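You operate a simulated robot arm through the tools that you are given. There is no shell and no other tool. Be economical: measure what you need, move in short steps, check, and stop when the job is done.

You are at the controls of a simulated two-armed robot. One attempt, no reset.

Task
Dose 60 g into cup 32 and stand it on the teal tray.
Fine: one dose from the filler; leave the dial there, the carriage out and nothing spilt. Set down upright: what you pick out.

It is judged by the outcome, as a careful person would: the job done as asked, and still so three seconds after it is handed in. It fails if anything else is knocked over, pushed out of place, dropped, spilled or broken.

Robot
Two 7-joint arms with two-finger grippers on one trunk, on a base that drives. Base frame: it is fixed to the floor where the robot stands at the start and does not move with it; the origin is under the middle of the robot, x ahead of it, y to its left, z up; the surface under the hand at the start is at about z = 850. Lengths are in mm, angles in rad, forces in N, time in s.
The left shoulder is at the start at [24, 215, 1181], the right one opposite. With the tool pointing down near the work surface each hand reaches from about 180 to 760 mm from the robot's upright axis, wherever it stands, measured 20 degrees to its own side. Places, roughly: carriage [500, 0, 900]; carriage seat one [500, -100, 900]; dose button [500, -400, 1200]; grams dial [500, -300, 1200]; teal tray floor [500, 300, 900]. Payload 2.2 kg a hand.
Tool frame (each hand has its own): the origin (TCP) lies between the finger pads and is the grasp point; the fingertips stand 19 mm ahead of it; z points along the fingers, y is the line along which they close. The gripper opens to 116 mm. The gripper's body begins 70 mm behind the TCP.
Orientation is that of the tool frame in the base frame, as a unit quaternion [w, x, y, z]. With the fingers straight down and closing along the base's y, the tool's x points along the base's -x, its y along +y and its z along -z.

Tools
- The arms move only by the tool step_arm. It takes "left_commands", "right_commands" or both (then of equal length, played together; a hand with none holds still); each is a list of rows, each a list of 3 entries, a list of its own where there are three numbers: the shift along the tool's x, y, z in mm, then the turn, a rotation vector about the tool's x, y, z in rad, then the finger opening in mm, from 0 to 116. In form: [[[dx, dy, dz], [ax, ay, az], grip], ...]. A call has 1 to 8 rows; each row is the pose to reach, as a shift and turn from the pose commanded when the call began, along the tool's axes at that moment. Rows are played at 5 a second. More than 50 mm and 0.15 rad between two rows, or a gripper value outside its range, and nothing of the call is played. Where a pose cannot be reached the arm comes as near as it can. A force on the tool above 90 N (or 10 N above the force at the start of the call, whichever is more), or a blocked arm, ends the call early, and 0.2 s more pass. The fingers move at their own pace and stop on an object; they squeeze with about 43 N. The grip force told is the motor's: it shows also when the fingers shut on nothing. Time passes only in rows, and 0.2 s behind the last, so rows that repeat a pose let the fingers close. The reply holds the time, the measured pose of the TCP, the force on the tool along the base axes, the opening and the grip force, in the units named above and with some noise, with the torque about the TCP (base axes, N m) and any sound that the robot's microphone picked up.
- Cameras (640 x 400 px; columns grow to the right, rows downward): "scene" is now at [131.7, -17.2, 1373.4]; the picture's right is [-0.18, -0.98, 0.00], its down [-0.35, 0.06, -0.93] and it looks along [0.92, -0.17, -0.36] (base axes); focal length 214 px, centre (320, 200). "left" rides on the left gripper at [69, 15, -96] in its tool frame; the picture's right is [-0.21, 0.98, 0.00], its down [-0.76, -0.17, -0.63] and it looks along [-0.62, -0.14, 0.77] (tool axes); focal length 251 px, centre (320, 200). "right" rides on the right gripper at [69, -15, -97] in its tool frame; the picture's right is [0.22, 0.98, 0.00], its down [-0.76, 0.17, -0.63] and it looks along [-0.62, 0.14, 0.77] (tool axes); focal length 251 px, centre (320, 200). There is no depth. A picture from a camera that has moved, and an enlarged one, comes with that camera's place and axes in the base frame and with its lens.
- grab_frame(camera): a new picture of that camera. The clock stands still meanwhile.
- move_column(by): slides the trunk up (or, below 0, down) by that many mm; the arms and the scene camera ride with it, the base frame stays. It gives what a move gives, with no picture.
- base_move(legs): drives the robot by 1 to 6 legs, each [ahead, left, turn to the left] in mm, mm and rad, along the robot's own axes; the way and the turn of a leg run together, so that a leg with both is an arc; at most 1500 mm and 3.142 rad a leg. The arms and the cameras ride along, it lands a little off, and it stops where it bumps. It gives what a move gives.
- head_to(pan, tilt): turns the head with the scene camera to pan (to the left, within 1.396 rad either way) and tilt (down, from -0.506 to 1.204), counted from straight ahead of the robot. It gives what a move gives.
- close_up(camera, box): a new picture of the part [left, top, right, bottom] of that camera's present view, enlarged. The clock stands still meanwhile.
- close_job(): hands the job in; it is judged then, once.

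Work in short steps. Places have to be worked out from the pictures, the camera data and where the tool is seen: move nearer, look again, correct. Check each grasp and each placing, and mend what went wrong. You have 120 turns and 108 pictures in all, those below and enlarged ones among them. Open the grippers and draw the arms clear of the work before you hand the job in, unless the task says otherwise; then end with one line.

The tools are called after "Emit:" as a command line: name --argument value ..., lists and objects as JSON in quotes. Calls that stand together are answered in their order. step_arm: Moves the arms, as the interface text tells. Its arguments: {"type":"object","properties":{"left_commands":{"type":"array"},"right_commands":{"type":"array"}},"required":[]} The other tools are called the same way: move_column (by) slides the trunk up or down; base_move (legs) drives the base; head_to (pan, tilt) turns the head that bears the scene camera; grab_frame (camera) takes a picture; close_up (camera, box) takes an enlarged picture of a part of a camera's view; close_job () hands the job in.

At the start:

```text
time_s: 0.0
left_eef_pos: [460.8, 113.4, 1309.8]
left_tool_rot: [-0.001, 0.0, 1.0, 0.0]
left_wrist_force: [-1.3, 0.3, 0.7]
left_moment: [0.0, 0.0, 0.0]
left_finger_gap: 116.2
left_gripper_force: 0.0
right_eef_pos: [440.2, -177.1, 1388.7]
right_tool_rot: [-0.001, 0.0, 1.0, 0.0]
right_wrist_force: [-0.7, -0.5, 0.2]
right_moment: [0.01, 0.0, 0.03]
right_finger_gap: 115.9
right_gripper_force: 0.1
trunk travel left (down, up): [-325.0, 165.0]
robot x, y, heading: [-6.6, -4.5, 0.004]
head pan, tilt: [-0.178, 0.361]
```

scene: 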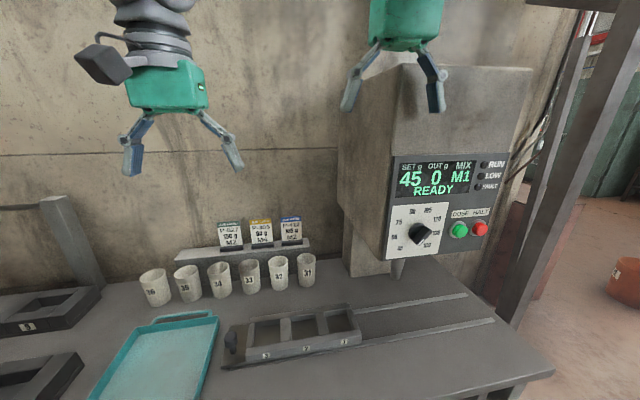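
right: 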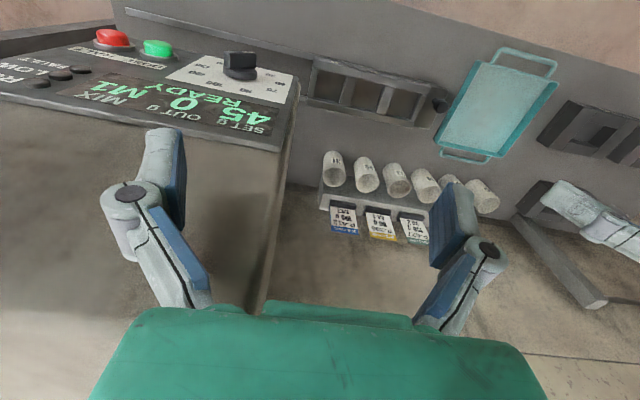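
left: 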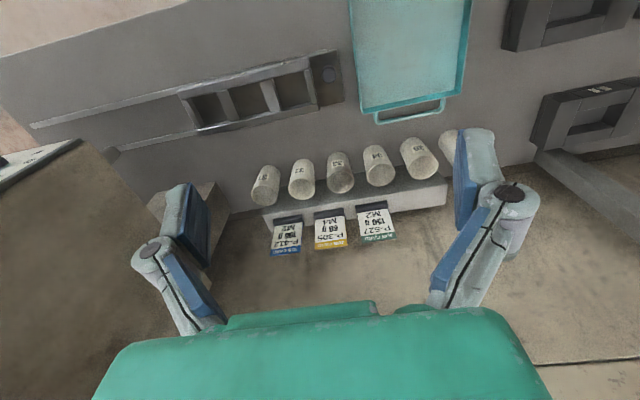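

I see a filler with a panel (SET 45, OUT 0, M1), a row of cups, cards behind them, a carriage with three seats and a teal tray. I'll enlarge the details.

Emit:
close_up --camera "scene" --box '[370, 140, 530, 260]'

Emit:
close_up --camera "scene" --box '[120, 200, 340, 320]'

Emit:
close_up --camera "scene" --box '[200, 260, 520, 400]'

Emit:
close_up --camera "left" --box '[220, 120, 480, 270]'

```text
3.33 times, centred on (450, 200) of scene
camera zoom: at [131.7, -17.2, 1373.4], right [-0.18, -0.98, 0.0], down [-0.35, 0.06, -0.93], along [0.92, -0.17, -0.36], focal length 715 px, centre (-113, 200)
```

zoom: 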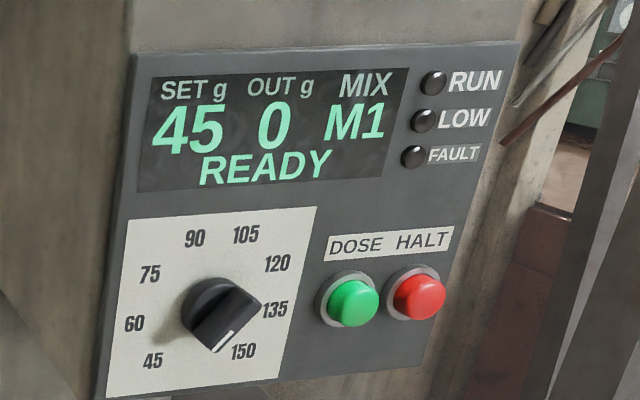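

```text
2.91 times, centred on (230, 260) of scene
camera zoom: at [131.7, -17.2, 1373.4], right [-0.18, -0.98, 0.0], down [-0.35, 0.06, -0.93], along [0.92, -0.17, -0.36], focal length 624 px, centre (582, 26)
```

zoom: 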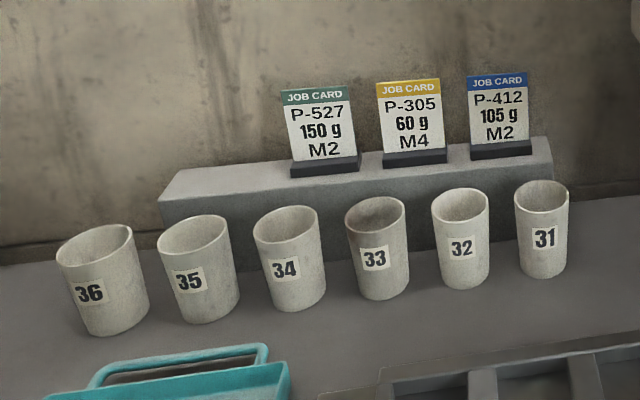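

```text
2.00 times, centred on (360, 330) of scene
camera zoom: at [131.7, -17.2, 1373.4], right [-0.18, -0.98, 0.0], down [-0.35, 0.06, -0.93], along [0.92, -0.17, -0.36], focal length 429 px, centre (240, -60)
```

zoom: 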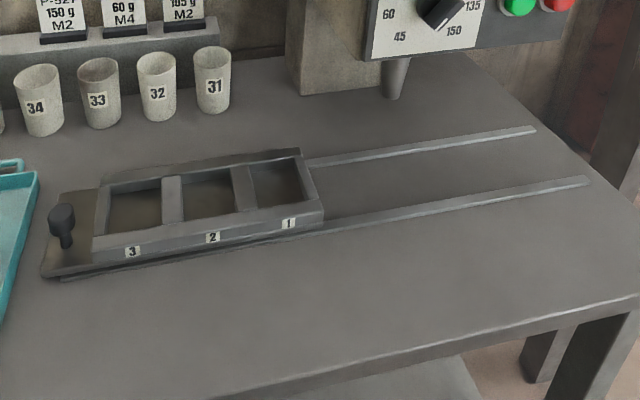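

```text
2.46 times, centred on (350, 195) of left
camera zoom: at [390.5, 127.7, 1407.2], right [0.21, 0.98, 0.0], down [0.76, -0.17, 0.63], along [0.62, -0.14, -0.78], focal length 619 px, centre (246, 212)
```

zoom: 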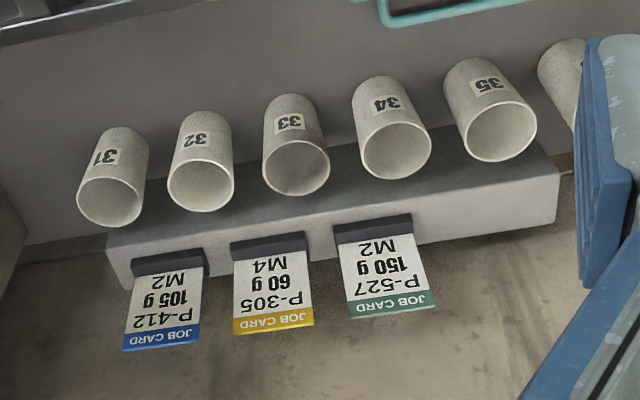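

The display rules: SET 45 must become 60 (the knob mark looks near 150, so I'll watch the display). The dial is at about (470, -285, 1160). I'll back the right hand off and start turning it to point forward.

Emit:
step_arm --right_commands '[[[15, -14, 10], [0, -0.14, 0], 60], [[30, -28, 20], [0, -0.28, 0], 60], [[45, -42, 30], [0, -0.42, 0], 60], [[60, -56, 45], [0, -0.56, 0], 60], [[75, -70, 60], [0, -0.7, 0], 60], [[90, -84, 75], [0, -0.84, 0], 60], [[105, -98, 90], [0, -0.98, 0], 60], [[120, -110, 110], [0, -1.12, 0], 60]]'

```text
time_s: 1.8
left_eef_pos: [458.1, 111.8, 1310.4]
left_tool_rot: [0.0, 0.001, 1.0, 0.001]
left_wrist_force: [0.8, 0.2, 1.0]
left_moment: [-0.02, -0.04, 0.0]
left_finger_gap: 116.2
left_gripper_force: 0.0
right_eef_pos: [347.8, -290.6, 1328.8]
right_tool_rot: [0.53, 0.001, 0.848, 0.001]
right_wrist_force: [0.7, 0.3, -0.7]
right_moment: [-0.01, -0.03, -0.01]
right_finger_gap: 59.9
right_gripper_force: 0.1
right hand out of reach, approached as far as the arm can: row 7, 8
trunk travel left (down, up): [-325.0, 165.0]
robot x, y, heading: [2.4, -1.5, 0.001]
head pan, tilt: [-0.178, 0.361]
```

The arm is folded too close, so I'll drive back 150 mm for room.

Emit:
base_move --legs '[[-150, 0, 0]]'

```text
time_s: 3.1
left_eef_pos: [313.9, 113.6, 1311.2]
left_tool_rot: [-0.001, 0.001, 1.0, 0.0]
left_wrist_force: [0.0, 0.2, 0.8]
left_moment: [0.0, 0.06, 0.0]
left_finger_gap: 115.9
left_gripper_force: 0.0
right_eef_pos: [202.2, -287.7, 1330.7]
right_tool_rot: [0.529, 0.002, 0.848, -0.001]
right_wrist_force: [0.2, -1.1, 0.3]
right_moment: [0.01, 0.0, 0.01]
right_finger_gap: 60.1
right_gripper_force: 0.0
trunk travel left (down, up): [-325.0, 165.0]
robot x, y, heading: [-141.0, -1.7, -0.004]
head pan, tilt: [-0.178, 0.361]
```

Next I'll bring the hand ahead and down in front of the dial, finishing the turn to horizontal.

Emit:
step_arm --right_commands '[[[15, 0, 31], [0, -0.1, 0], 60], [[30, 0, 62], [0, -0.2, 0], 60], [[45, 0, 93], [0, -0.3, 0], 60], [[60, 0, 124], [0, -0.4, 0], 60], [[76, 0, 155], [0, -0.45, 0], 60], [[92, 0, 187], [0, -0.45, 0], 60]]'

Emit:
grab_frame --camera "right"

Emit:
grab_frame --camera "scene"

```text
time_s: 4.5
left_eef_pos: [309.9, 113.5, 1312.2]
left_tool_rot: [0.002, 0.001, 1.0, 0.001]
left_wrist_force: [-0.8, 0.7, -0.5]
left_moment: [-0.02, 0.0, 0.0]
left_finger_gap: 115.9
left_gripper_force: 0.1
right_eef_pos: [352.6, -288.2, 1241.1]
right_tool_rot: [0.691, 0.001, 0.722, 0.0]
right_wrist_force: [-0.3, -1.1, 0.1]
right_moment: [-0.01, -0.01, 0.03]
right_finger_gap: 59.7
right_gripper_force: 0.1
right hand out of reach, approached as far as the arm can: row 1, 2, 3, 4, 5, 6
trunk travel left (down, up): [-325.0, 165.0]
robot x, y, heading: [-142.1, 0.3, -0.002]
head pan, tilt: [-0.178, 0.361]
```

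```text
100 pictures are left
camera right: at [251.3, -304.1, 1176.4], right [-0.01, 0.98, -0.21], down [-0.6, 0.17, 0.78], along [0.8, 0.13, 0.58], focal length 251 px, centre (320, 200)
```

right: 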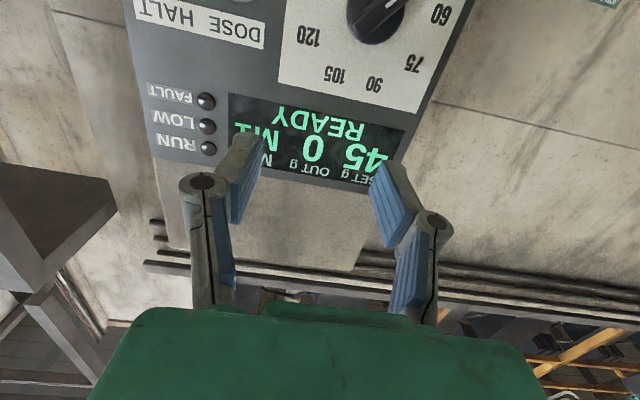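

```text
99 pictures are left
camera scene: at [-14.8, -19.4, 1373.5], right [-0.18, -0.98, 0.0], down [-0.35, 0.07, -0.93], along [0.92, -0.17, -0.36], focal length 214 px, centre (320, 200)
```

scene: 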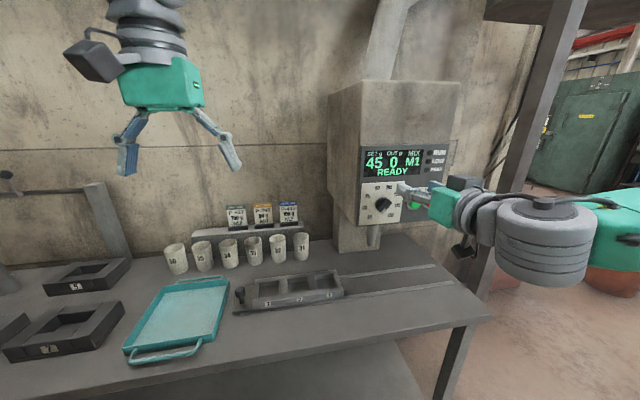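

Triangulating gives the knob at about (458, -267, 1169). The arm is still cramped, so I'll drive back another 120 mm and look at the knob.

Emit:
base_move --legs '[[-120, 0, 0]]'

Emit:
close_up --camera "right" --box '[200, 0, 460, 160]'

```text
time_s: 5.8
left_eef_pos: [191.2, 115.4, 1311.3]
left_tool_rot: [0.002, -0.001, 1.0, -0.001]
left_wrist_force: [-0.1, 0.2, 0.4]
left_moment: [-0.01, 0.03, -0.01]
left_finger_gap: 115.9
left_gripper_force: 0.0
right_eef_pos: [234.6, -286.8, 1241.6]
right_tool_rot: [0.691, 0.0, 0.722, 0.001]
right_wrist_force: [0.1, -0.4, -0.4]
right_moment: [0.03, -0.03, 0.0]
right_finger_gap: 60.0
right_gripper_force: 0.1
trunk travel left (down, up): [-325.0, 165.0]
robot x, y, heading: [-266.8, 4.5, 0.0]
head pan, tilt: [-0.178, 0.361]
```

```text
2.46 times, centred on (330, 80) of right
camera zoom: at [134.3, -302.7, 1176.3], right [-0.01, 0.98, -0.21], down [-0.6, 0.16, 0.78], along [0.8, 0.14, 0.58], focal length 619 px, centre (295, 495)
```

zoom: 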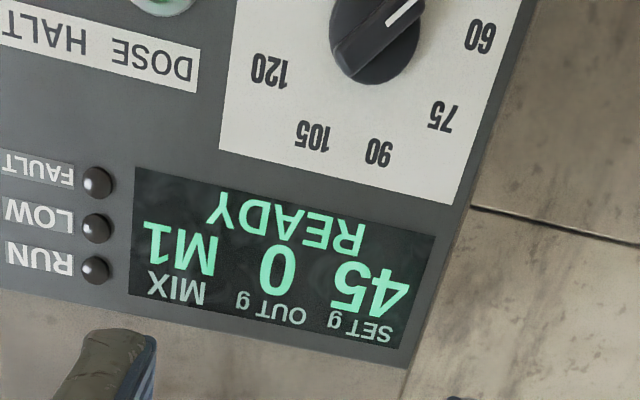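

The knob points at 45 (lower left), matching the display. I'll move in front of it with the fingers rolled 45° so they close across the bar.

Emit:
step_arm --right_commands '[[[11, 3, 23], [0, -0.01, 0.13], 60], [[22, 6, 46], [0, -0.02, 0.26], 60], [[33, 10, 69], [0, -0.03, 0.39], 60], [[44, 14, 92], [0, -0.04, 0.52], 60], [[55, 17, 115], [0, -0.045, 0.65], 60], [[66, 20, 138], [0, -0.045, 0.785], 60]]'

Emit:
grab_frame --camera "right"

Emit:
grab_frame --camera "scene"

```text
time_s: 7.2
left_eef_pos: [186.1, 116.1, 1314.0]
left_tool_rot: [0.002, -0.001, 1.0, 0.0]
left_wrist_force: [0.9, 0.0, 0.4]
left_moment: [0.03, 0.01, 0.01]
left_finger_gap: 115.9
left_gripper_force: 0.1
right_eef_pos: [269.8, -303.1, 1239.6]
right_tool_rot: [0.653, 0.216, 0.683, 0.248]
right_wrist_force: [0.6, 0.0, 0.3]
right_moment: [-0.06, 0.02, -0.04]
right_finger_gap: 60.1
right_gripper_force: 0.1
right hand out of reach, approached as far as the arm can: row 1, 2, 3, 4, 5, 6
trunk travel left (down, up): [-325.0, 165.0]
robot x, y, heading: [-261.5, 0.5, -0.001]
head pan, tilt: [-0.178, 0.361]
```

```text
97 pictures are left
camera right: at [168.9, -277.2, 1178.5], right [-0.04, 0.9, 0.44], down [-0.59, -0.37, 0.71], along [0.8, -0.23, 0.55], focal length 251 px, centre (320, 200)
```

right: 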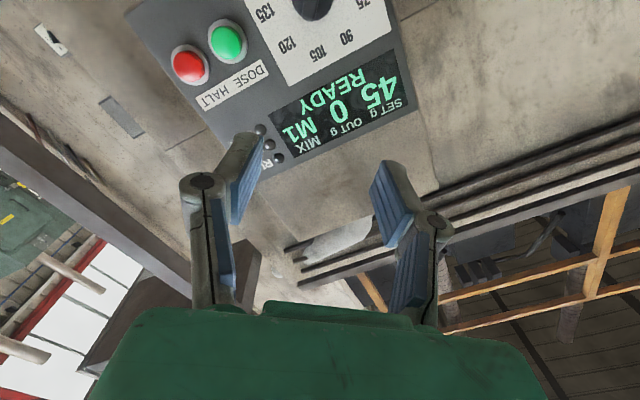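

```text
96 pictures are left
camera scene: at [-133.6, -16.5, 1373.5], right [-0.18, -0.98, 0.0], down [-0.35, 0.06, -0.93], along [0.92, -0.17, -0.36], focal length 214 px, centre (320, 200)
```

scene: 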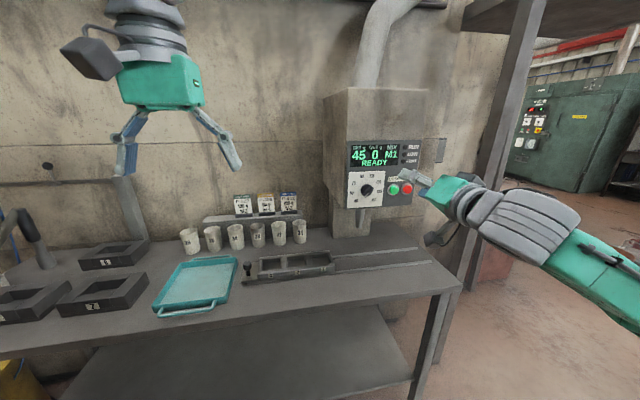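

The arm refuses to go lower relative to its shoulder in this posture, so I'll slide the trunk down 110 mm instead.

Emit:
move_column --by -110

Emit:
step_arm --right_commands '[[[0, 0, 5], [0, 0, 0], 60], [[0, 0, 20], [0, 0, 0], 60]]'

```text
time_s: 8.6
left_eef_pos: [186.7, 115.8, 1203.3]
left_tool_rot: [0.004, -0.002, 1.0, 0.0]
left_wrist_force: [-0.2, -0.6, 0.0]
left_moment: [0.0, 0.0, -0.03]
left_finger_gap: 116.2
left_gripper_force: 0.1
right_eef_pos: [269.1, -302.3, 1129.4]
right_tool_rot: [0.653, 0.215, 0.683, 0.247]
right_wrist_force: [-0.1, -0.7, -0.1]
right_moment: [0.03, -0.01, -0.01]
right_finger_gap: 60.2
right_gripper_force: 0.1
trunk travel left (down, up): [-215.0, 275.0]
robot x, y, heading: [-263.4, 0.7, 0.0]
head pan, tilt: [-0.178, 0.361]
```

```text
time_s: 9.2
left_eef_pos: [189.0, 115.7, 1202.5]
left_tool_rot: [0.003, -0.001, 1.0, 0.0]
left_wrist_force: [-0.8, 0.1, -0.9]
left_moment: [0.01, 0.02, -0.02]
left_finger_gap: 115.7
left_gripper_force: 0.3
right_eef_pos: [291.5, -301.2, 1130.3]
right_tool_rot: [0.65, 0.215, 0.685, 0.248]
right_wrist_force: [-0.3, -0.5, -0.5]
right_moment: [0.0, -0.04, 0.01]
right_finger_gap: 59.8
right_gripper_force: 0.1
trunk travel left (down, up): [-215.0, 275.0]
robot x, y, heading: [-265.1, -0.7, 0.002]
head pan, tilt: [-0.178, 0.361]
```

It follows now. I'll move to about 58 mm short of the knob, correcting the orientation.

Emit:
step_arm --right_commands '[[[-4, 12, 27], [0.007, -0.015, 0.03], 60], [[-8, 24, 54], [0.014, -0.03, 0.06], 60], [[-12, 36, 82], [0.021, -0.045, 0.09], 60], [[-16, 48, 109], [0.028, -0.061, 0.116], 60], [[-16, 48, 109], [0.028, -0.061, 0.116], 60]]'

Emit:
grab_frame --camera "right"

Emit:
grab_frame --camera "scene"

```text
time_s: 10.4
left_eef_pos: [185.6, 118.0, 1203.5]
left_tool_rot: [0.003, 0.0, 1.0, -0.001]
left_wrist_force: [0.3, -0.2, -0.1]
left_moment: [0.02, 0.02, -0.02]
left_finger_gap: 116.1
left_gripper_force: 0.1
right_eef_pos: [400.2, -266.0, 1172.9]
right_tool_rot: [0.654, 0.273, 0.653, 0.268]
right_wrist_force: [0.2, 0.8, 0.2]
right_moment: [0.0, 0.03, -0.03]
right_finger_gap: 59.9
right_gripper_force: 0.0
right hand out of reach, approached as far as the arm can: row 1, 2, 3
trunk travel left (down, up): [-215.0, 275.0]
robot x, y, heading: [-261.4, 2.1, -0.001]
head pan, tilt: [-0.178, 0.361]
```

```text
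95 pictures are left
camera right: at [303.1, -227.8, 1113.2], right [0.01, 0.84, 0.54], down [-0.63, -0.41, 0.65], along [0.77, -0.35, 0.53], focal length 251 px, centre (320, 200)
```

right: 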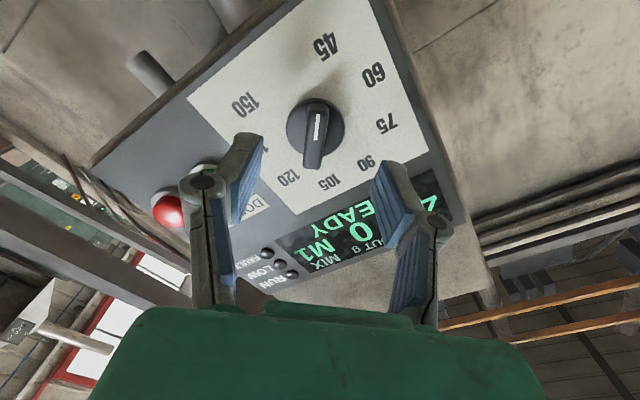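

```text
94 pictures are left
camera scene: at [-134.1, -14.4, 1263.5], right [-0.18, -0.98, 0.0], down [-0.35, 0.06, -0.93], along [0.92, -0.17, -0.36], focal length 214 px, centre (320, 200)
```

scene: 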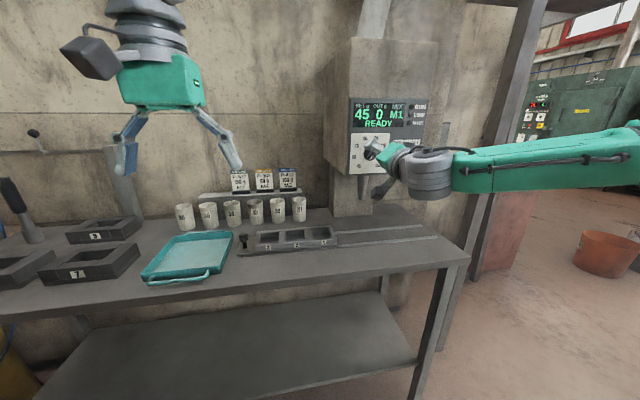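

Bar, fingers and axis align (knob at about (458, -269, 1172)). I'll advance 48 mm and look.

Emit:
step_arm --right_commands '[[[-2, -2, 24], [0, 0, 0], 60], [[-2, -2, 48], [0, 0, 0], 60]]'

Emit:
grab_frame --camera "right"

```text
time_s: 11.0
left_eef_pos: [187.0, 116.2, 1203.9]
left_tool_rot: [0.003, 0.0, 1.0, -0.001]
left_wrist_force: [0.2, -0.7, 0.0]
left_moment: [0.01, -0.06, -0.01]
left_finger_gap: 116.0
left_gripper_force: 0.0
right_eef_pos: [443.5, -293.8, 1177.5]
right_tool_rot: [0.653, 0.271, 0.654, 0.268]
right_wrist_force: [-5.9, 0.3, -0.8]
right_moment: [0.0, -0.09, 0.09]
right_finger_gap: 58.5
right_gripper_force: 0.0
right hand out of reach, approached as far as the arm can: row 1, 2
trunk travel left (down, up): [-215.0, 275.0]
robot x, y, heading: [-265.3, 1.9, -0.003]
head pan, tilt: [-0.178, 0.361]
```

```text
93 pictures are left
camera right: at [346.4, -256.4, 1118.5], right [0.0, 0.84, 0.54], down [-0.63, -0.41, 0.66], along [0.78, -0.34, 0.53], focal length 251 px, centre (320, 200)
```

right: 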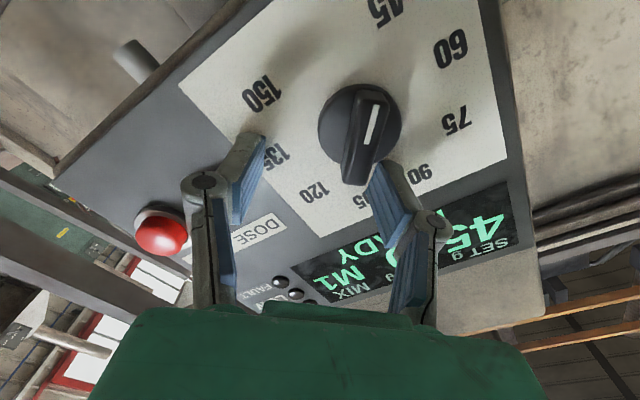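

The arm was at its far limit and slid sideways, touching the knob lightly. I'll back straight off, then drive the base a bit closer.

Emit:
step_arm --right_commands '[[[0, 0, -35], [0, 0, 0], 60], [[0, 0, -70], [0, 0, 0], 60], [[0, 0, -105], [0, 0, 0], 60]]'

Emit:
base_move --legs '[[80, 0, 0]]'

Emit:
grab_frame --camera "right"

```text
time_s: 11.8
left_eef_pos: [187.9, 114.2, 1204.2]
left_tool_rot: [0.003, -0.001, 1.0, 0.0]
left_wrist_force: [-0.3, 0.1, 0.6]
left_moment: [0.02, -0.03, -0.02]
left_finger_gap: 115.9
left_gripper_force: 0.0
right_eef_pos: [338.1, -292.5, 1178.0]
right_tool_rot: [0.654, 0.271, 0.652, 0.269]
right_wrist_force: [-1.6, -1.0, -0.4]
right_moment: [0.01, 0.02, 0.0]
right_finger_gap: 60.0
right_gripper_force: 0.2
trunk travel left (down, up): [-215.0, 275.0]
robot x, y, heading: [-264.8, -0.0, 0.002]
head pan, tilt: [-0.178, 0.361]
```

```text
time_s: 12.9
left_eef_pos: [268.8, 116.0, 1203.3]
left_tool_rot: [0.002, 0.001, 1.0, -0.001]
left_wrist_force: [0.5, 0.4, 0.3]
left_moment: [-0.01, 0.01, -0.02]
left_finger_gap: 116.2
left_gripper_force: 0.0
right_eef_pos: [420.7, -291.8, 1177.2]
right_tool_rot: [0.654, 0.272, 0.653, 0.268]
right_wrist_force: [0.5, 0.1, 0.7]
right_moment: [-0.01, -0.02, -0.04]
right_finger_gap: 60.0
right_gripper_force: 0.1
trunk travel left (down, up): [-215.0, 275.0]
robot x, y, heading: [-181.7, 3.9, 0.002]
head pan, tilt: [-0.178, 0.361]
```

```text
92 pictures are left
camera right: at [323.0, -254.3, 1118.6], right [0.01, 0.84, 0.54], down [-0.63, -0.41, 0.65], along [0.77, -0.34, 0.53], focal length 251 px, centre (320, 200)
```

right: 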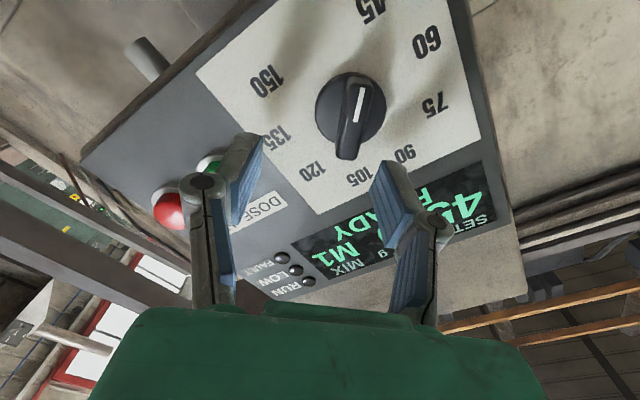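

Knob center is still (458, -268, 1171). I'll correct sideways first.

Emit:
step_arm --right_commands '[[[10, 6, 0], [0, 0, 0], 60], [[21, 13, 0], [0, 0, 0], 60]]'

Emit:
grab_frame --camera "right"

```text
time_s: 13.5
left_eef_pos: [266.0, 116.7, 1203.4]
left_tool_rot: [0.003, 0.0, 1.0, -0.001]
left_wrist_force: [0.6, 0.5, -1.0]
left_moment: [-0.02, 0.03, 0.0]
left_finger_gap: 116.0
left_gripper_force: 0.0
right_eef_pos: [419.0, -266.4, 1173.7]
right_tool_rot: [0.655, 0.272, 0.653, 0.267]
right_wrist_force: [0.8, 0.2, -0.9]
right_moment: [-0.01, -0.01, -0.01]
right_finger_gap: 59.7
right_gripper_force: 0.1
trunk travel left (down, up): [-215.0, 275.0]
robot x, y, heading: [-187.7, 1.0, 0.001]
head pan, tilt: [-0.178, 0.361]
```

```text
91 pictures are left
camera right: at [321.0, -228.8, 1113.1], right [0.01, 0.84, 0.54], down [-0.64, -0.41, 0.65], along [0.77, -0.34, 0.53], focal length 251 px, centre (320, 200)
```

right: 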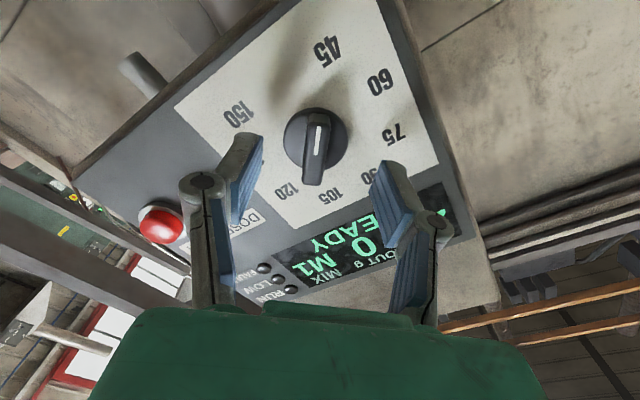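

Well aligned; I'll advance 34 mm with the fingers open.

Emit:
step_arm --right_commands '[[[1, -3, 17], [0, 0, 0], 60], [[1, -3, 34], [0, 0, 0], 60]]'

Emit:
grab_frame --camera "right"

```text
time_s: 14.1
left_eef_pos: [259.1, 117.4, 1205.7]
left_tool_rot: [0.007, 0.001, 1.0, -0.002]
left_wrist_force: [0.8, 0.0, 0.2]
left_moment: [-0.01, 0.04, 0.0]
left_finger_gap: 116.1
left_gripper_force: 0.0
right_eef_pos: [443.9, -268.4, 1174.2]
right_tool_rot: [0.657, 0.272, 0.651, 0.267]
right_wrist_force: [-39.0, -4.8, -2.9]
right_moment: [0.02, 0.62, -0.14]
right_finger_gap: 63.9
right_gripper_force: 14.1
trunk travel left (down, up): [-215.0, 275.0]
robot x, y, heading: [-182.7, 4.1, -0.003]
head pan, tilt: [-0.178, 0.361]
```

```text
90 pictures are left
camera right: at [347.5, -231.1, 1113.5], right [0.0, 0.84, 0.54], down [-0.64, -0.41, 0.65], along [0.77, -0.34, 0.54], focal length 251 px, centre (320, 200)
```

right: 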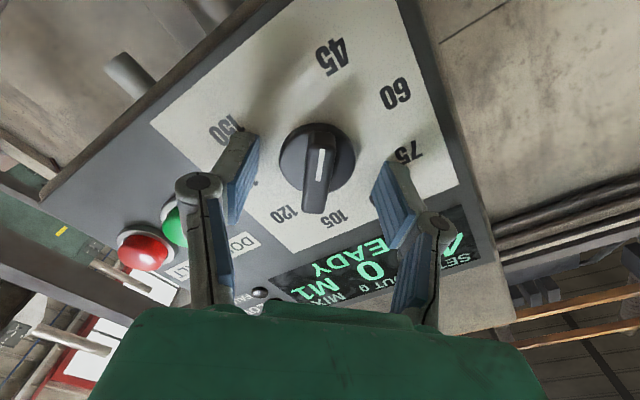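

The fingertips met the panel face (plate at x≈463). I'll back off to clear it, then close on the knob.

Emit:
step_arm --right_commands '[[[0, 0, -14], [0, 0, 0], 60], [[0, 0, -14], [0, 0, 0], 40], [[0, 0, -14], [0, 0, 0], 10], [[0, 0, -14], [0, 0, 0], 10], [[0, 0, -14], [0, 0, 0], 10]]'

Emit:
grab_frame --camera "right"

```text
time_s: 15.3
left_eef_pos: [266.5, 116.3, 1204.8]
left_tool_rot: [0.003, -0.001, 1.0, -0.001]
left_wrist_force: [-0.1, 0.6, -0.4]
left_moment: [-0.02, -0.01, 0.02]
left_finger_gap: 116.3
left_gripper_force: 0.0
right_eef_pos: [437.6, -267.9, 1169.5]
right_tool_rot: [0.655, 0.271, 0.652, 0.267]
right_wrist_force: [5.1, 0.3, -1.2]
right_moment: [0.12, 0.18, 0.23]
right_finger_gap: 36.3
right_gripper_force: 44.9
trunk travel left (down, up): [-215.0, 275.0]
robot x, y, heading: [-184.7, 3.1, -0.0]
head pan, tilt: [-0.178, 0.361]
```

```text
89 pictures are left
camera right: at [340.4, -230.7, 1110.0], right [0.0, 0.84, 0.54], down [-0.64, -0.41, 0.65], along [0.77, -0.34, 0.53], focal length 251 px, centre (320, 200)
```

right: 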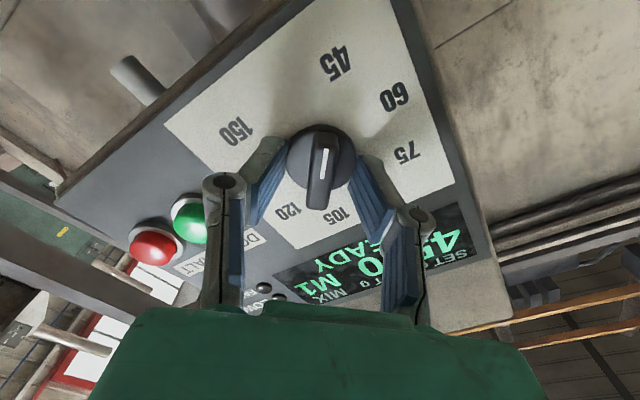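

I've got the knob (36 mm across, its round skirt). I'll turn it clockwise (+z) about 0.66 rad and read the display.

Emit:
step_arm --right_commands '[[[0, 0, 0], [0, 0, 0.11], 10], [[0, 0, 0], [0, 0, 0.22], 10], [[0, 0, 0], [0, 0, 0.33], 10], [[0, 0, 0], [0, 0, 0.44], 10], [[0, 0, 0], [0, 0, 0.55], 10], [[0, 0, 0], [0, 0, 0.66], 10], [[0, 0, 0], [0, 0, 0.66], 10]]'

Emit:
grab_frame --camera "right"

Emit:
close_up --camera "scene" --box '[320, 60, 480, 160]'

```text
time_s: 16.9
left_eef_pos: [265.8, 115.6, 1203.5]
left_tool_rot: [0.004, -0.001, 1.0, -0.001]
left_wrist_force: [0.4, -0.1, -0.1]
left_moment: [0.0, 0.01, 0.01]
left_finger_gap: 116.0
left_gripper_force: 0.1
right_eef_pos: [436.3, -270.0, 1168.2]
right_tool_rot: [0.53, 0.47, 0.53, 0.465]
right_wrist_force: [-3.9, -1.0, -20.7]
right_moment: [-0.02, 0.08, -0.04]
right_finger_gap: 36.5
right_gripper_force: 44.8
trunk travel left (down, up): [-215.0, 275.0]
robot x, y, heading: [-188.7, 1.4, 0.002]
head pan, tilt: [-0.178, 0.361]
```

```text
88 pictures are left
camera right: at [340.3, -202.9, 1145.1], right [0.01, 0.34, 0.94], down [-0.64, -0.73, 0.26], along [0.77, -0.6, 0.21], focal length 251 px, centre (320, 200)
```

right: 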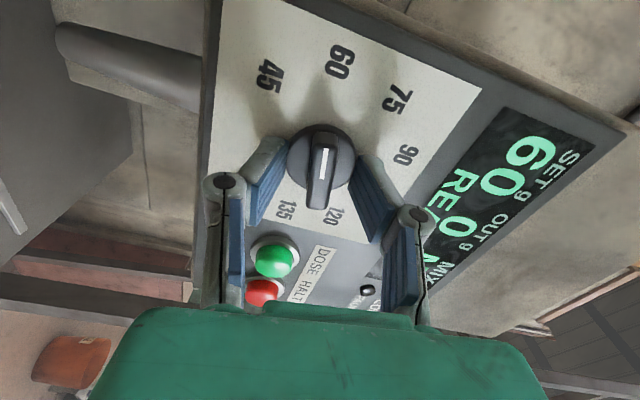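

```text
4.00 times, centred on (400, 110) of scene
camera zoom: at [-51.0, -20.1, 1262.8], right [-0.18, -0.98, 0.0], down [-0.35, 0.07, -0.93], along [0.92, -0.16, -0.36], focal length 858 px, centre (0, 560)
```

zoom: 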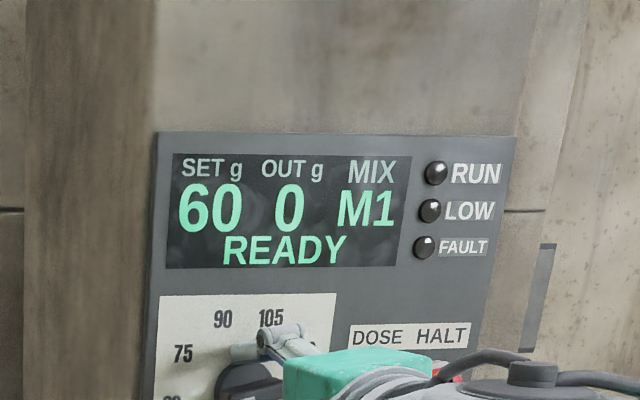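

SET reads 60. I'll open the fingers, back off straight and confirm that the display stays.

Emit:
step_arm --right_commands '[[[0, 0, 0], [0, 0, 0.66], 60], [[0, 0, 0], [0, 0, 0.66], 64], [[0, 0, -30], [0, 0, 0.66], 64], [[0, 0, -70], [0, 0, 0.66], 64]]'

Emit:
grab_frame --camera "right"

Emit:
grab_frame --camera "scene"

```text
refused: row 1 steps farther than a row can; nothing moved
```

```text
86 pictures are left
camera right: at [340.3, -202.9, 1145.1], right [0.01, 0.34, 0.94], down [-0.64, -0.73, 0.26], along [0.77, -0.6, 0.21], focal length 251 px, centre (320, 200)
```

right: 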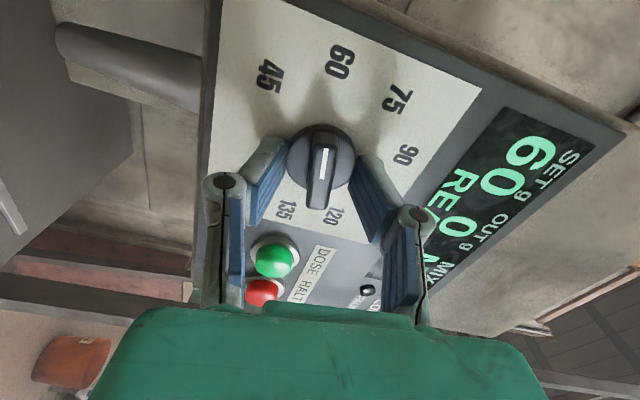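

```text
85 pictures are left
camera scene: at [-51.0, -20.1, 1262.8], right [-0.18, -0.98, 0.0], down [-0.35, 0.07, -0.93], along [0.92, -0.16, -0.36], focal length 214 px, centre (320, 200)
```

scene: 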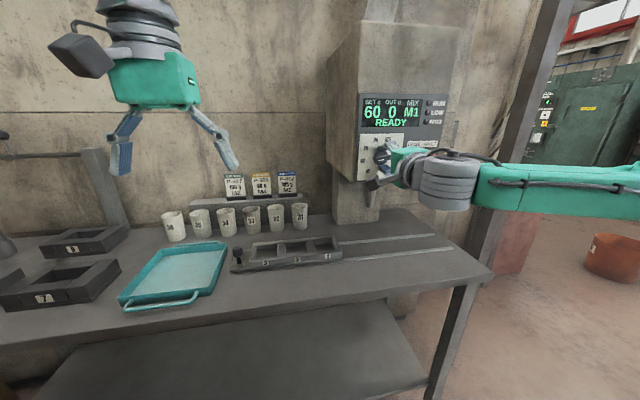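

The turn is relative to the new start pose, so that call was refused. I'll repeat it without the turn.

Emit:
step_arm --right_commands '[[[0, 0, 0], [0, 0, 0], 60], [[0, 0, 0], [0, 0, 0], 64], [[0, 0, -30], [0, 0, 0], 64], [[0, 0, -70], [0, 0, 0], 64]]'

Emit:
close_up --camera "scene" --box '[320, 80, 480, 180]'

```text
time_s: 17.9
left_eef_pos: [264.3, 116.0, 1205.2]
left_tool_rot: [0.003, -0.001, 1.0, -0.001]
left_wrist_force: [0.3, 0.6, 0.2]
left_moment: [0.03, -0.05, 0.04]
left_finger_gap: 116.2
left_gripper_force: 0.0
right_eef_pos: [361.7, -269.6, 1171.5]
right_tool_rot: [0.533, 0.467, 0.528, 0.467]
right_wrist_force: [0.3, -0.6, 0.0]
right_moment: [-0.01, 0.03, 0.05]
right_finger_gap: 64.4
right_gripper_force: 0.1
trunk travel left (down, up): [-215.0, 275.0]
robot x, y, heading: [-186.9, 2.3, 0.003]
head pan, tilt: [-0.178, 0.361]
```

```text
4.00 times, centred on (400, 130) of scene
camera zoom: at [-54.5, -19.1, 1263.5], right [-0.18, -0.98, 0.0], down [-0.35, 0.07, -0.93], along [0.92, -0.16, -0.36], focal length 858 px, centre (0, 480)
```

zoom: 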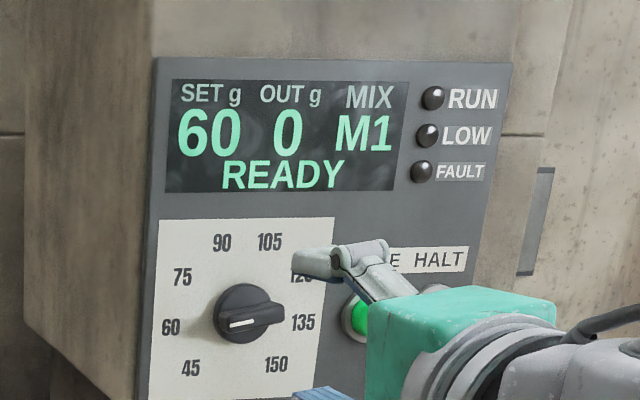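

SET 60 holds. Now I'll fold the right hand back, turning it to point down so I can drive closer for the cup.

Emit:
step_arm --right_commands '[[[-3, 7, -30], [0.1, 0, 0], 40], [[-6, 14, -50], [0.24, 0, 0], 40], [[-9, 21, -70], [0.38, 0, 0], 40], [[-12, 28, -90], [0.52, 0, 0], 40], [[-15, 35, -105], [0.66, 0, 0], 40], [[-20, 42, -120], [0.8, 0, 0], 40], [[-25, 50, -130], [0.94, 0, 0], 40], [[-30, 60, -140], [1.08, 0, 0], 40]]'

Emit:
step_arm --right_commands '[[[0, 0, 0], [0.12, 0, 0], 40], [[0, 0, 0], [0.24, 0, 0], 40], [[0, 0, 0], [0.36, 0, 0], 40], [[0, 0, 0], [0.48, 0, 0], 40]]'

Emit:
grab_frame --camera "scene"

```text
time_s: 19.7
left_eef_pos: [265.2, 117.7, 1204.4]
left_tool_rot: [0.004, 0.0, 1.0, -0.002]
left_wrist_force: [-1.7, 0.5, -0.2]
left_moment: [-0.03, -0.01, -0.02]
left_finger_gap: 115.9
left_gripper_force: 0.1
right_eef_pos: [227.7, -291.0, 1234.7]
right_tool_rot: [0.216, 0.676, 0.693, 0.126]
right_wrist_force: [0.0, 0.0, -0.2]
right_moment: [-0.01, 0.0, 0.02]
right_finger_gap: 40.0
right_gripper_force: 0.1
trunk travel left (down, up): [-215.0, 275.0]
robot x, y, heading: [-185.6, 2.8, -0.004]
head pan, tilt: [-0.178, 0.361]
```

```text
time_s: 20.7
left_eef_pos: [266.3, 119.8, 1204.0]
left_tool_rot: [0.003, 0.0, 1.0, -0.002]
left_wrist_force: [-0.4, -0.2, 0.0]
left_moment: [0.0, 0.0, -0.01]
left_finger_gap: 116.2
left_gripper_force: 0.0
right_eef_pos: [226.4, -288.1, 1234.7]
right_tool_rot: [0.049, 0.708, 0.704, -0.042]
right_wrist_force: [0.4, 0.8, -1.0]
right_moment: [0.03, 0.0, -0.03]
right_finger_gap: 40.2
right_gripper_force: 0.0
trunk travel left (down, up): [-215.0, 275.0]
robot x, y, heading: [-184.0, 0.9, 0.001]
head pan, tilt: [-0.178, 0.361]
```

```text
83 pictures are left
camera scene: at [-53.2, -15.9, 1263.3], right [-0.18, -0.98, 0.0], down [-0.35, 0.06, -0.93], along [0.92, -0.17, -0.36], focal length 214 px, centre (320, 200)
```

scene: 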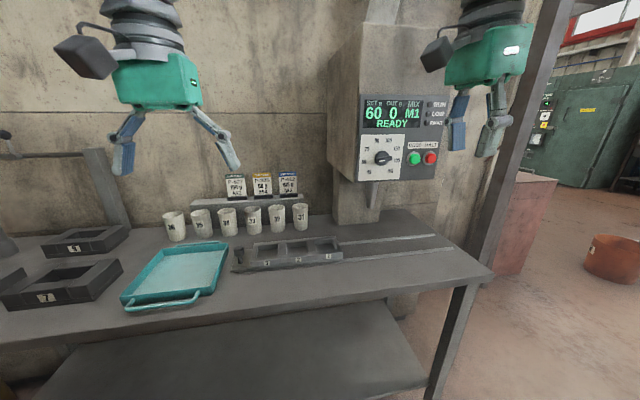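

I'll pull the right hand further back and outward so that it clears the panel when I drive ahead.

Emit:
step_arm --right_commands '[[[-20, -30, 0], [0, 0, 0], 40], [[-40, -60, 0], [0, 0, 0], 40], [[-60, -90, 0], [0, 0, 0], 40], [[-80, -110, 0], [0, 0, 0], 40]]'

Emit:
base_move --legs '[[180, 0, 0]]'

Emit:
grab_frame --camera "left"

Emit:
grab_frame --camera "scene"

```text
time_s: 21.7
left_eef_pos: [264.6, 117.4, 1203.5]
left_tool_rot: [0.003, 0.0, 1.0, -0.001]
left_wrist_force: [-0.4, -1.1, -0.7]
left_moment: [0.01, -0.02, -0.03]
left_finger_gap: 116.0
left_gripper_force: 0.0
right_eef_pos: [118.2, -366.9, 1242.1]
right_tool_rot: [0.051, 0.708, 0.703, -0.041]
right_wrist_force: [0.6, 0.8, -0.7]
right_moment: [0.05, 0.0, 0.0]
right_finger_gap: 40.1
right_gripper_force: 0.0
right hand out of reach, approached as far as the arm can: row 4
trunk travel left (down, up): [-215.0, 275.0]
robot x, y, heading: [-186.3, 1.8, 0.004]
head pan, tilt: [-0.178, 0.361]
```

```text
time_s: 23.2
left_eef_pos: [445.1, 117.6, 1203.4]
left_tool_rot: [0.004, -0.002, 1.0, 0.0]
left_wrist_force: [0.2, -1.2, 0.0]
left_moment: [-0.01, 0.03, -0.01]
left_finger_gap: 116.1
left_gripper_force: 0.0
right_eef_pos: [303.4, -368.1, 1242.3]
right_tool_rot: [0.049, 0.707, 0.705, -0.04]
right_wrist_force: [-0.2, 0.1, -0.8]
right_moment: [-0.01, 0.03, -0.01]
right_finger_gap: 39.7
right_gripper_force: 0.1
trunk travel left (down, up): [-215.0, 275.0]
robot x, y, heading: [-5.2, -0.3, 0.002]
head pan, tilt: [-0.178, 0.361]
```

```text
82 pictures are left
camera left: at [376.2, 131.8, 1300.4], right [0.21, 0.98, 0.0], down [0.75, -0.16, 0.64], along [0.62, -0.13, -0.77], focal length 251 px, centre (320, 200)
```

left: 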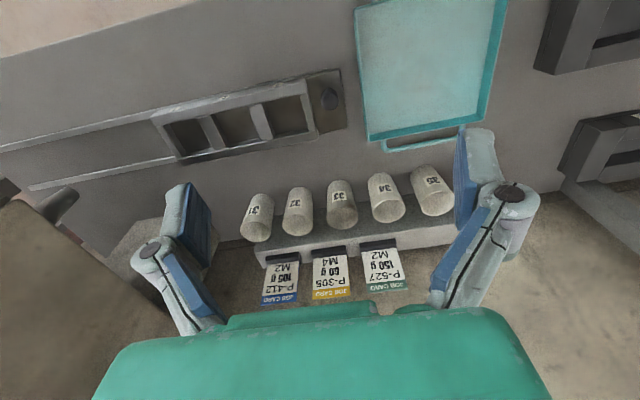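

```text
81 pictures are left
camera scene: at [127.5, -18.4, 1263.4], right [-0.17, -0.98, 0.0], down [-0.35, 0.06, -0.93], along [0.92, -0.16, -0.36], focal length 214 px, centre (320, 200)
```

scene: 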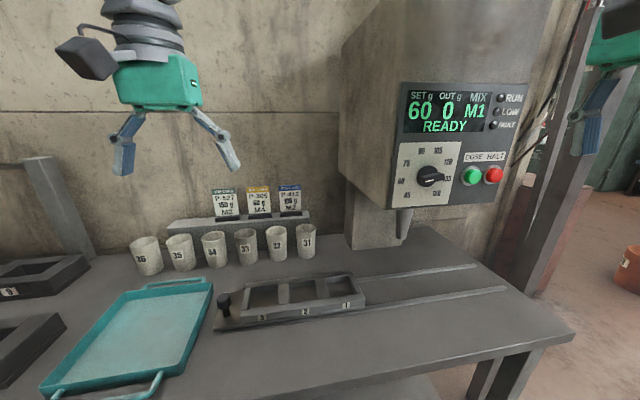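

Cup 32's rim is roughly at (700-725, 12, 936). I'll bring the left hand nearer for a better look.

Emit:
step_arm --left_commands '[[[-30, -21, 18], [0, 0, 0], 80], [[-60, -42, 36], [0, 0, 0], 80], [[-90, -63, 55], [0, 0, 0], 80], [[-120, -84, 74], [0, 0, 0], 80], [[-150, -105, 93], [0, 0, 0], 80]]'

Emit:
grab_frame --camera "left"

Emit:
close_up --camera "scene" --box '[200, 180, 360, 280]'

```text
time_s: 24.4
left_eef_pos: [601.2, 12.9, 1113.4]
left_tool_rot: [0.003, -0.001, 1.0, -0.001]
left_wrist_force: [0.2, 0.0, 0.1]
left_moment: [0.01, 0.01, -0.02]
left_finger_gap: 80.2
left_gripper_force: 0.1
right_eef_pos: [302.9, -367.0, 1241.4]
right_tool_rot: [0.049, 0.707, 0.705, -0.041]
right_wrist_force: [0.3, 0.1, -0.1]
right_moment: [0.0, 0.03, 0.02]
right_finger_gap: 40.3
right_gripper_force: 0.1
trunk travel left (down, up): [-215.0, 275.0]
robot x, y, heading: [-5.5, 0.5, 0.005]
head pan, tilt: [-0.178, 0.361]
```

```text
80 pictures are left
camera left: at [530.7, 27.5, 1209.0], right [0.21, 0.98, 0.0], down [0.75, -0.16, 0.64], along [0.62, -0.13, -0.77], focal length 251 px, centre (320, 200)
```

left: 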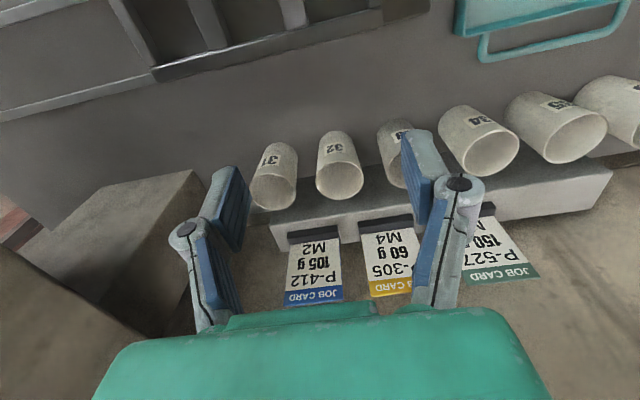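

```text
4.00 times, centred on (280, 230) of scene
camera zoom: at [131.2, -19.5, 1262.9], right [-0.17, -0.98, 0.0], down [-0.35, 0.06, -0.93], along [0.92, -0.16, -0.36], focal length 858 px, centre (480, 80)
```

zoom: 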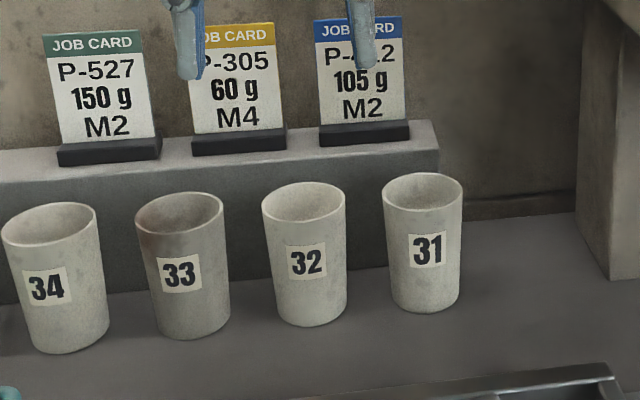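

Cup 32's rim is at about (718, 14, 943), 63 mm wide, with cups 90 mm apart. It's at the edge of the left arm's reach, so I'll drive 90 mm to the right, moving the hand back left first to keep it clear.

Emit:
step_arm --left_commands '[[[0, 40, 0], [0, 0, 0], 80], [[0, 85, 0], [0, 0, 0], 80]]'

Emit:
base_move --legs '[[0, -90, 0]]'

Emit:
grab_frame --camera "scene"

```text
time_s: 25.0
left_eef_pos: [595.8, 102.8, 1111.3]
left_tool_rot: [0.004, -0.001, 1.0, -0.003]
left_wrist_force: [0.0, 0.4, 0.7]
left_moment: [0.0, -0.01, 0.01]
left_finger_gap: 80.1
left_gripper_force: 0.1
right_eef_pos: [300.4, -360.8, 1243.9]
right_tool_rot: [0.053, 0.706, 0.705, -0.041]
right_wrist_force: [-0.5, 0.6, 0.9]
right_moment: [-0.01, -0.01, 0.01]
right_finger_gap: 40.2
right_gripper_force: 0.0
trunk travel left (down, up): [-215.0, 275.0]
robot x, y, heading: [-4.3, 0.9, 0.002]
head pan, tilt: [-0.178, 0.361]
```

```text
time_s: 26.1
left_eef_pos: [596.0, 63.6, 1108.7]
left_tool_rot: [0.004, -0.006, 1.0, -0.02]
left_wrist_force: [-0.2, 3.9, 0.4]
left_moment: [-0.26, -0.01, 0.0]
left_finger_gap: 79.8
left_gripper_force: 0.1
right_eef_pos: [301.5, -397.5, 1256.5]
right_tool_rot: [0.066, 0.703, 0.706, -0.054]
right_wrist_force: [0.5, 1.5, -0.3]
right_moment: [-0.12, 0.02, -0.02]
right_finger_gap: 39.7
right_gripper_force: 0.0
trunk travel left (down, up): [-215.0, 275.0]
robot x, y, heading: [0.8, -78.4, 0.004]
head pan, tilt: [-0.178, 0.361]
```

```text
78 pictures are left
camera scene: at [128.8, -59.8, 1263.5], right [-0.17, -0.98, 0.03], down [-0.35, 0.04, -0.94], along [0.92, -0.17, -0.35], focal length 214 px, centre (320, 200)
```

scene: 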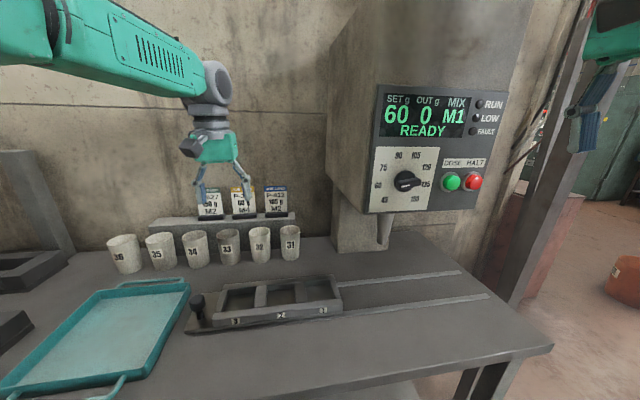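

The robot leans a little: something in the upper body (probably the right elbow) seems to be touching. I'll drive back left to relieve it and look to the right.

Emit:
base_move --legs '[[0, 60, 0]]'

Emit:
head_to --pan -1.2 --tilt 0.2

Emit:
grab_frame --camera "scene"

```text
time_s: 27.1
left_eef_pos: [590.5, 88.4, 1116.4]
left_tool_rot: [0.006, -0.007, 1.0, -0.004]
left_wrist_force: [0.3, 0.2, 0.6]
left_moment: [-0.01, -0.03, -0.01]
left_finger_gap: 80.2
left_gripper_force: 0.1
right_eef_pos: [296.6, -377.6, 1246.4]
right_tool_rot: [0.056, 0.703, 0.708, -0.041]
right_wrist_force: [0.0, 0.1, 1.1]
right_moment: [0.0, -0.05, -0.03]
right_finger_gap: 40.2
right_gripper_force: 0.1
trunk travel left (down, up): [-215.0, 275.0]
robot x, y, heading: [-1.9, -15.8, 0.011]
head pan, tilt: [-0.178, 0.361]
```

```text
time_s: 28.3
left_eef_pos: [589.1, 72.5, 1119.2]
left_tool_rot: [0.007, -0.008, 1.0, 0.003]
left_wrist_force: [0.7, -0.8, -0.6]
left_moment: [0.04, -0.02, 0.04]
left_finger_gap: 80.0
left_gripper_force: 0.0
right_eef_pos: [295.2, -394.7, 1240.7]
right_tool_rot: [0.05, 0.703, 0.708, -0.035]
right_wrist_force: [-1.4, 0.6, -0.1]
right_moment: [0.02, -0.08, -0.01]
right_finger_gap: 40.0
right_gripper_force: 0.0
trunk travel left (down, up): [-215.0, 275.0]
robot x, y, heading: [-4.8, -18.0, 0.01]
head pan, tilt: [-1.201, 0.201]
```

```text
77 pictures are left
camera scene: at [71.9, -133.7, 1275.1], right [-0.93, -0.37, 0.0], down [-0.08, 0.21, -0.97], along [0.36, -0.9, -0.22], focal length 214 px, centre (320, 200)
```

scene: 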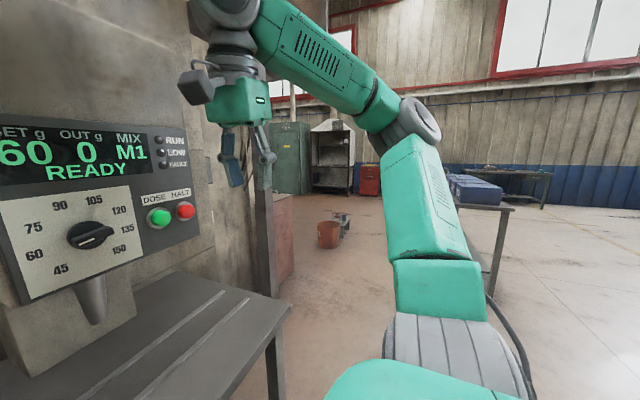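

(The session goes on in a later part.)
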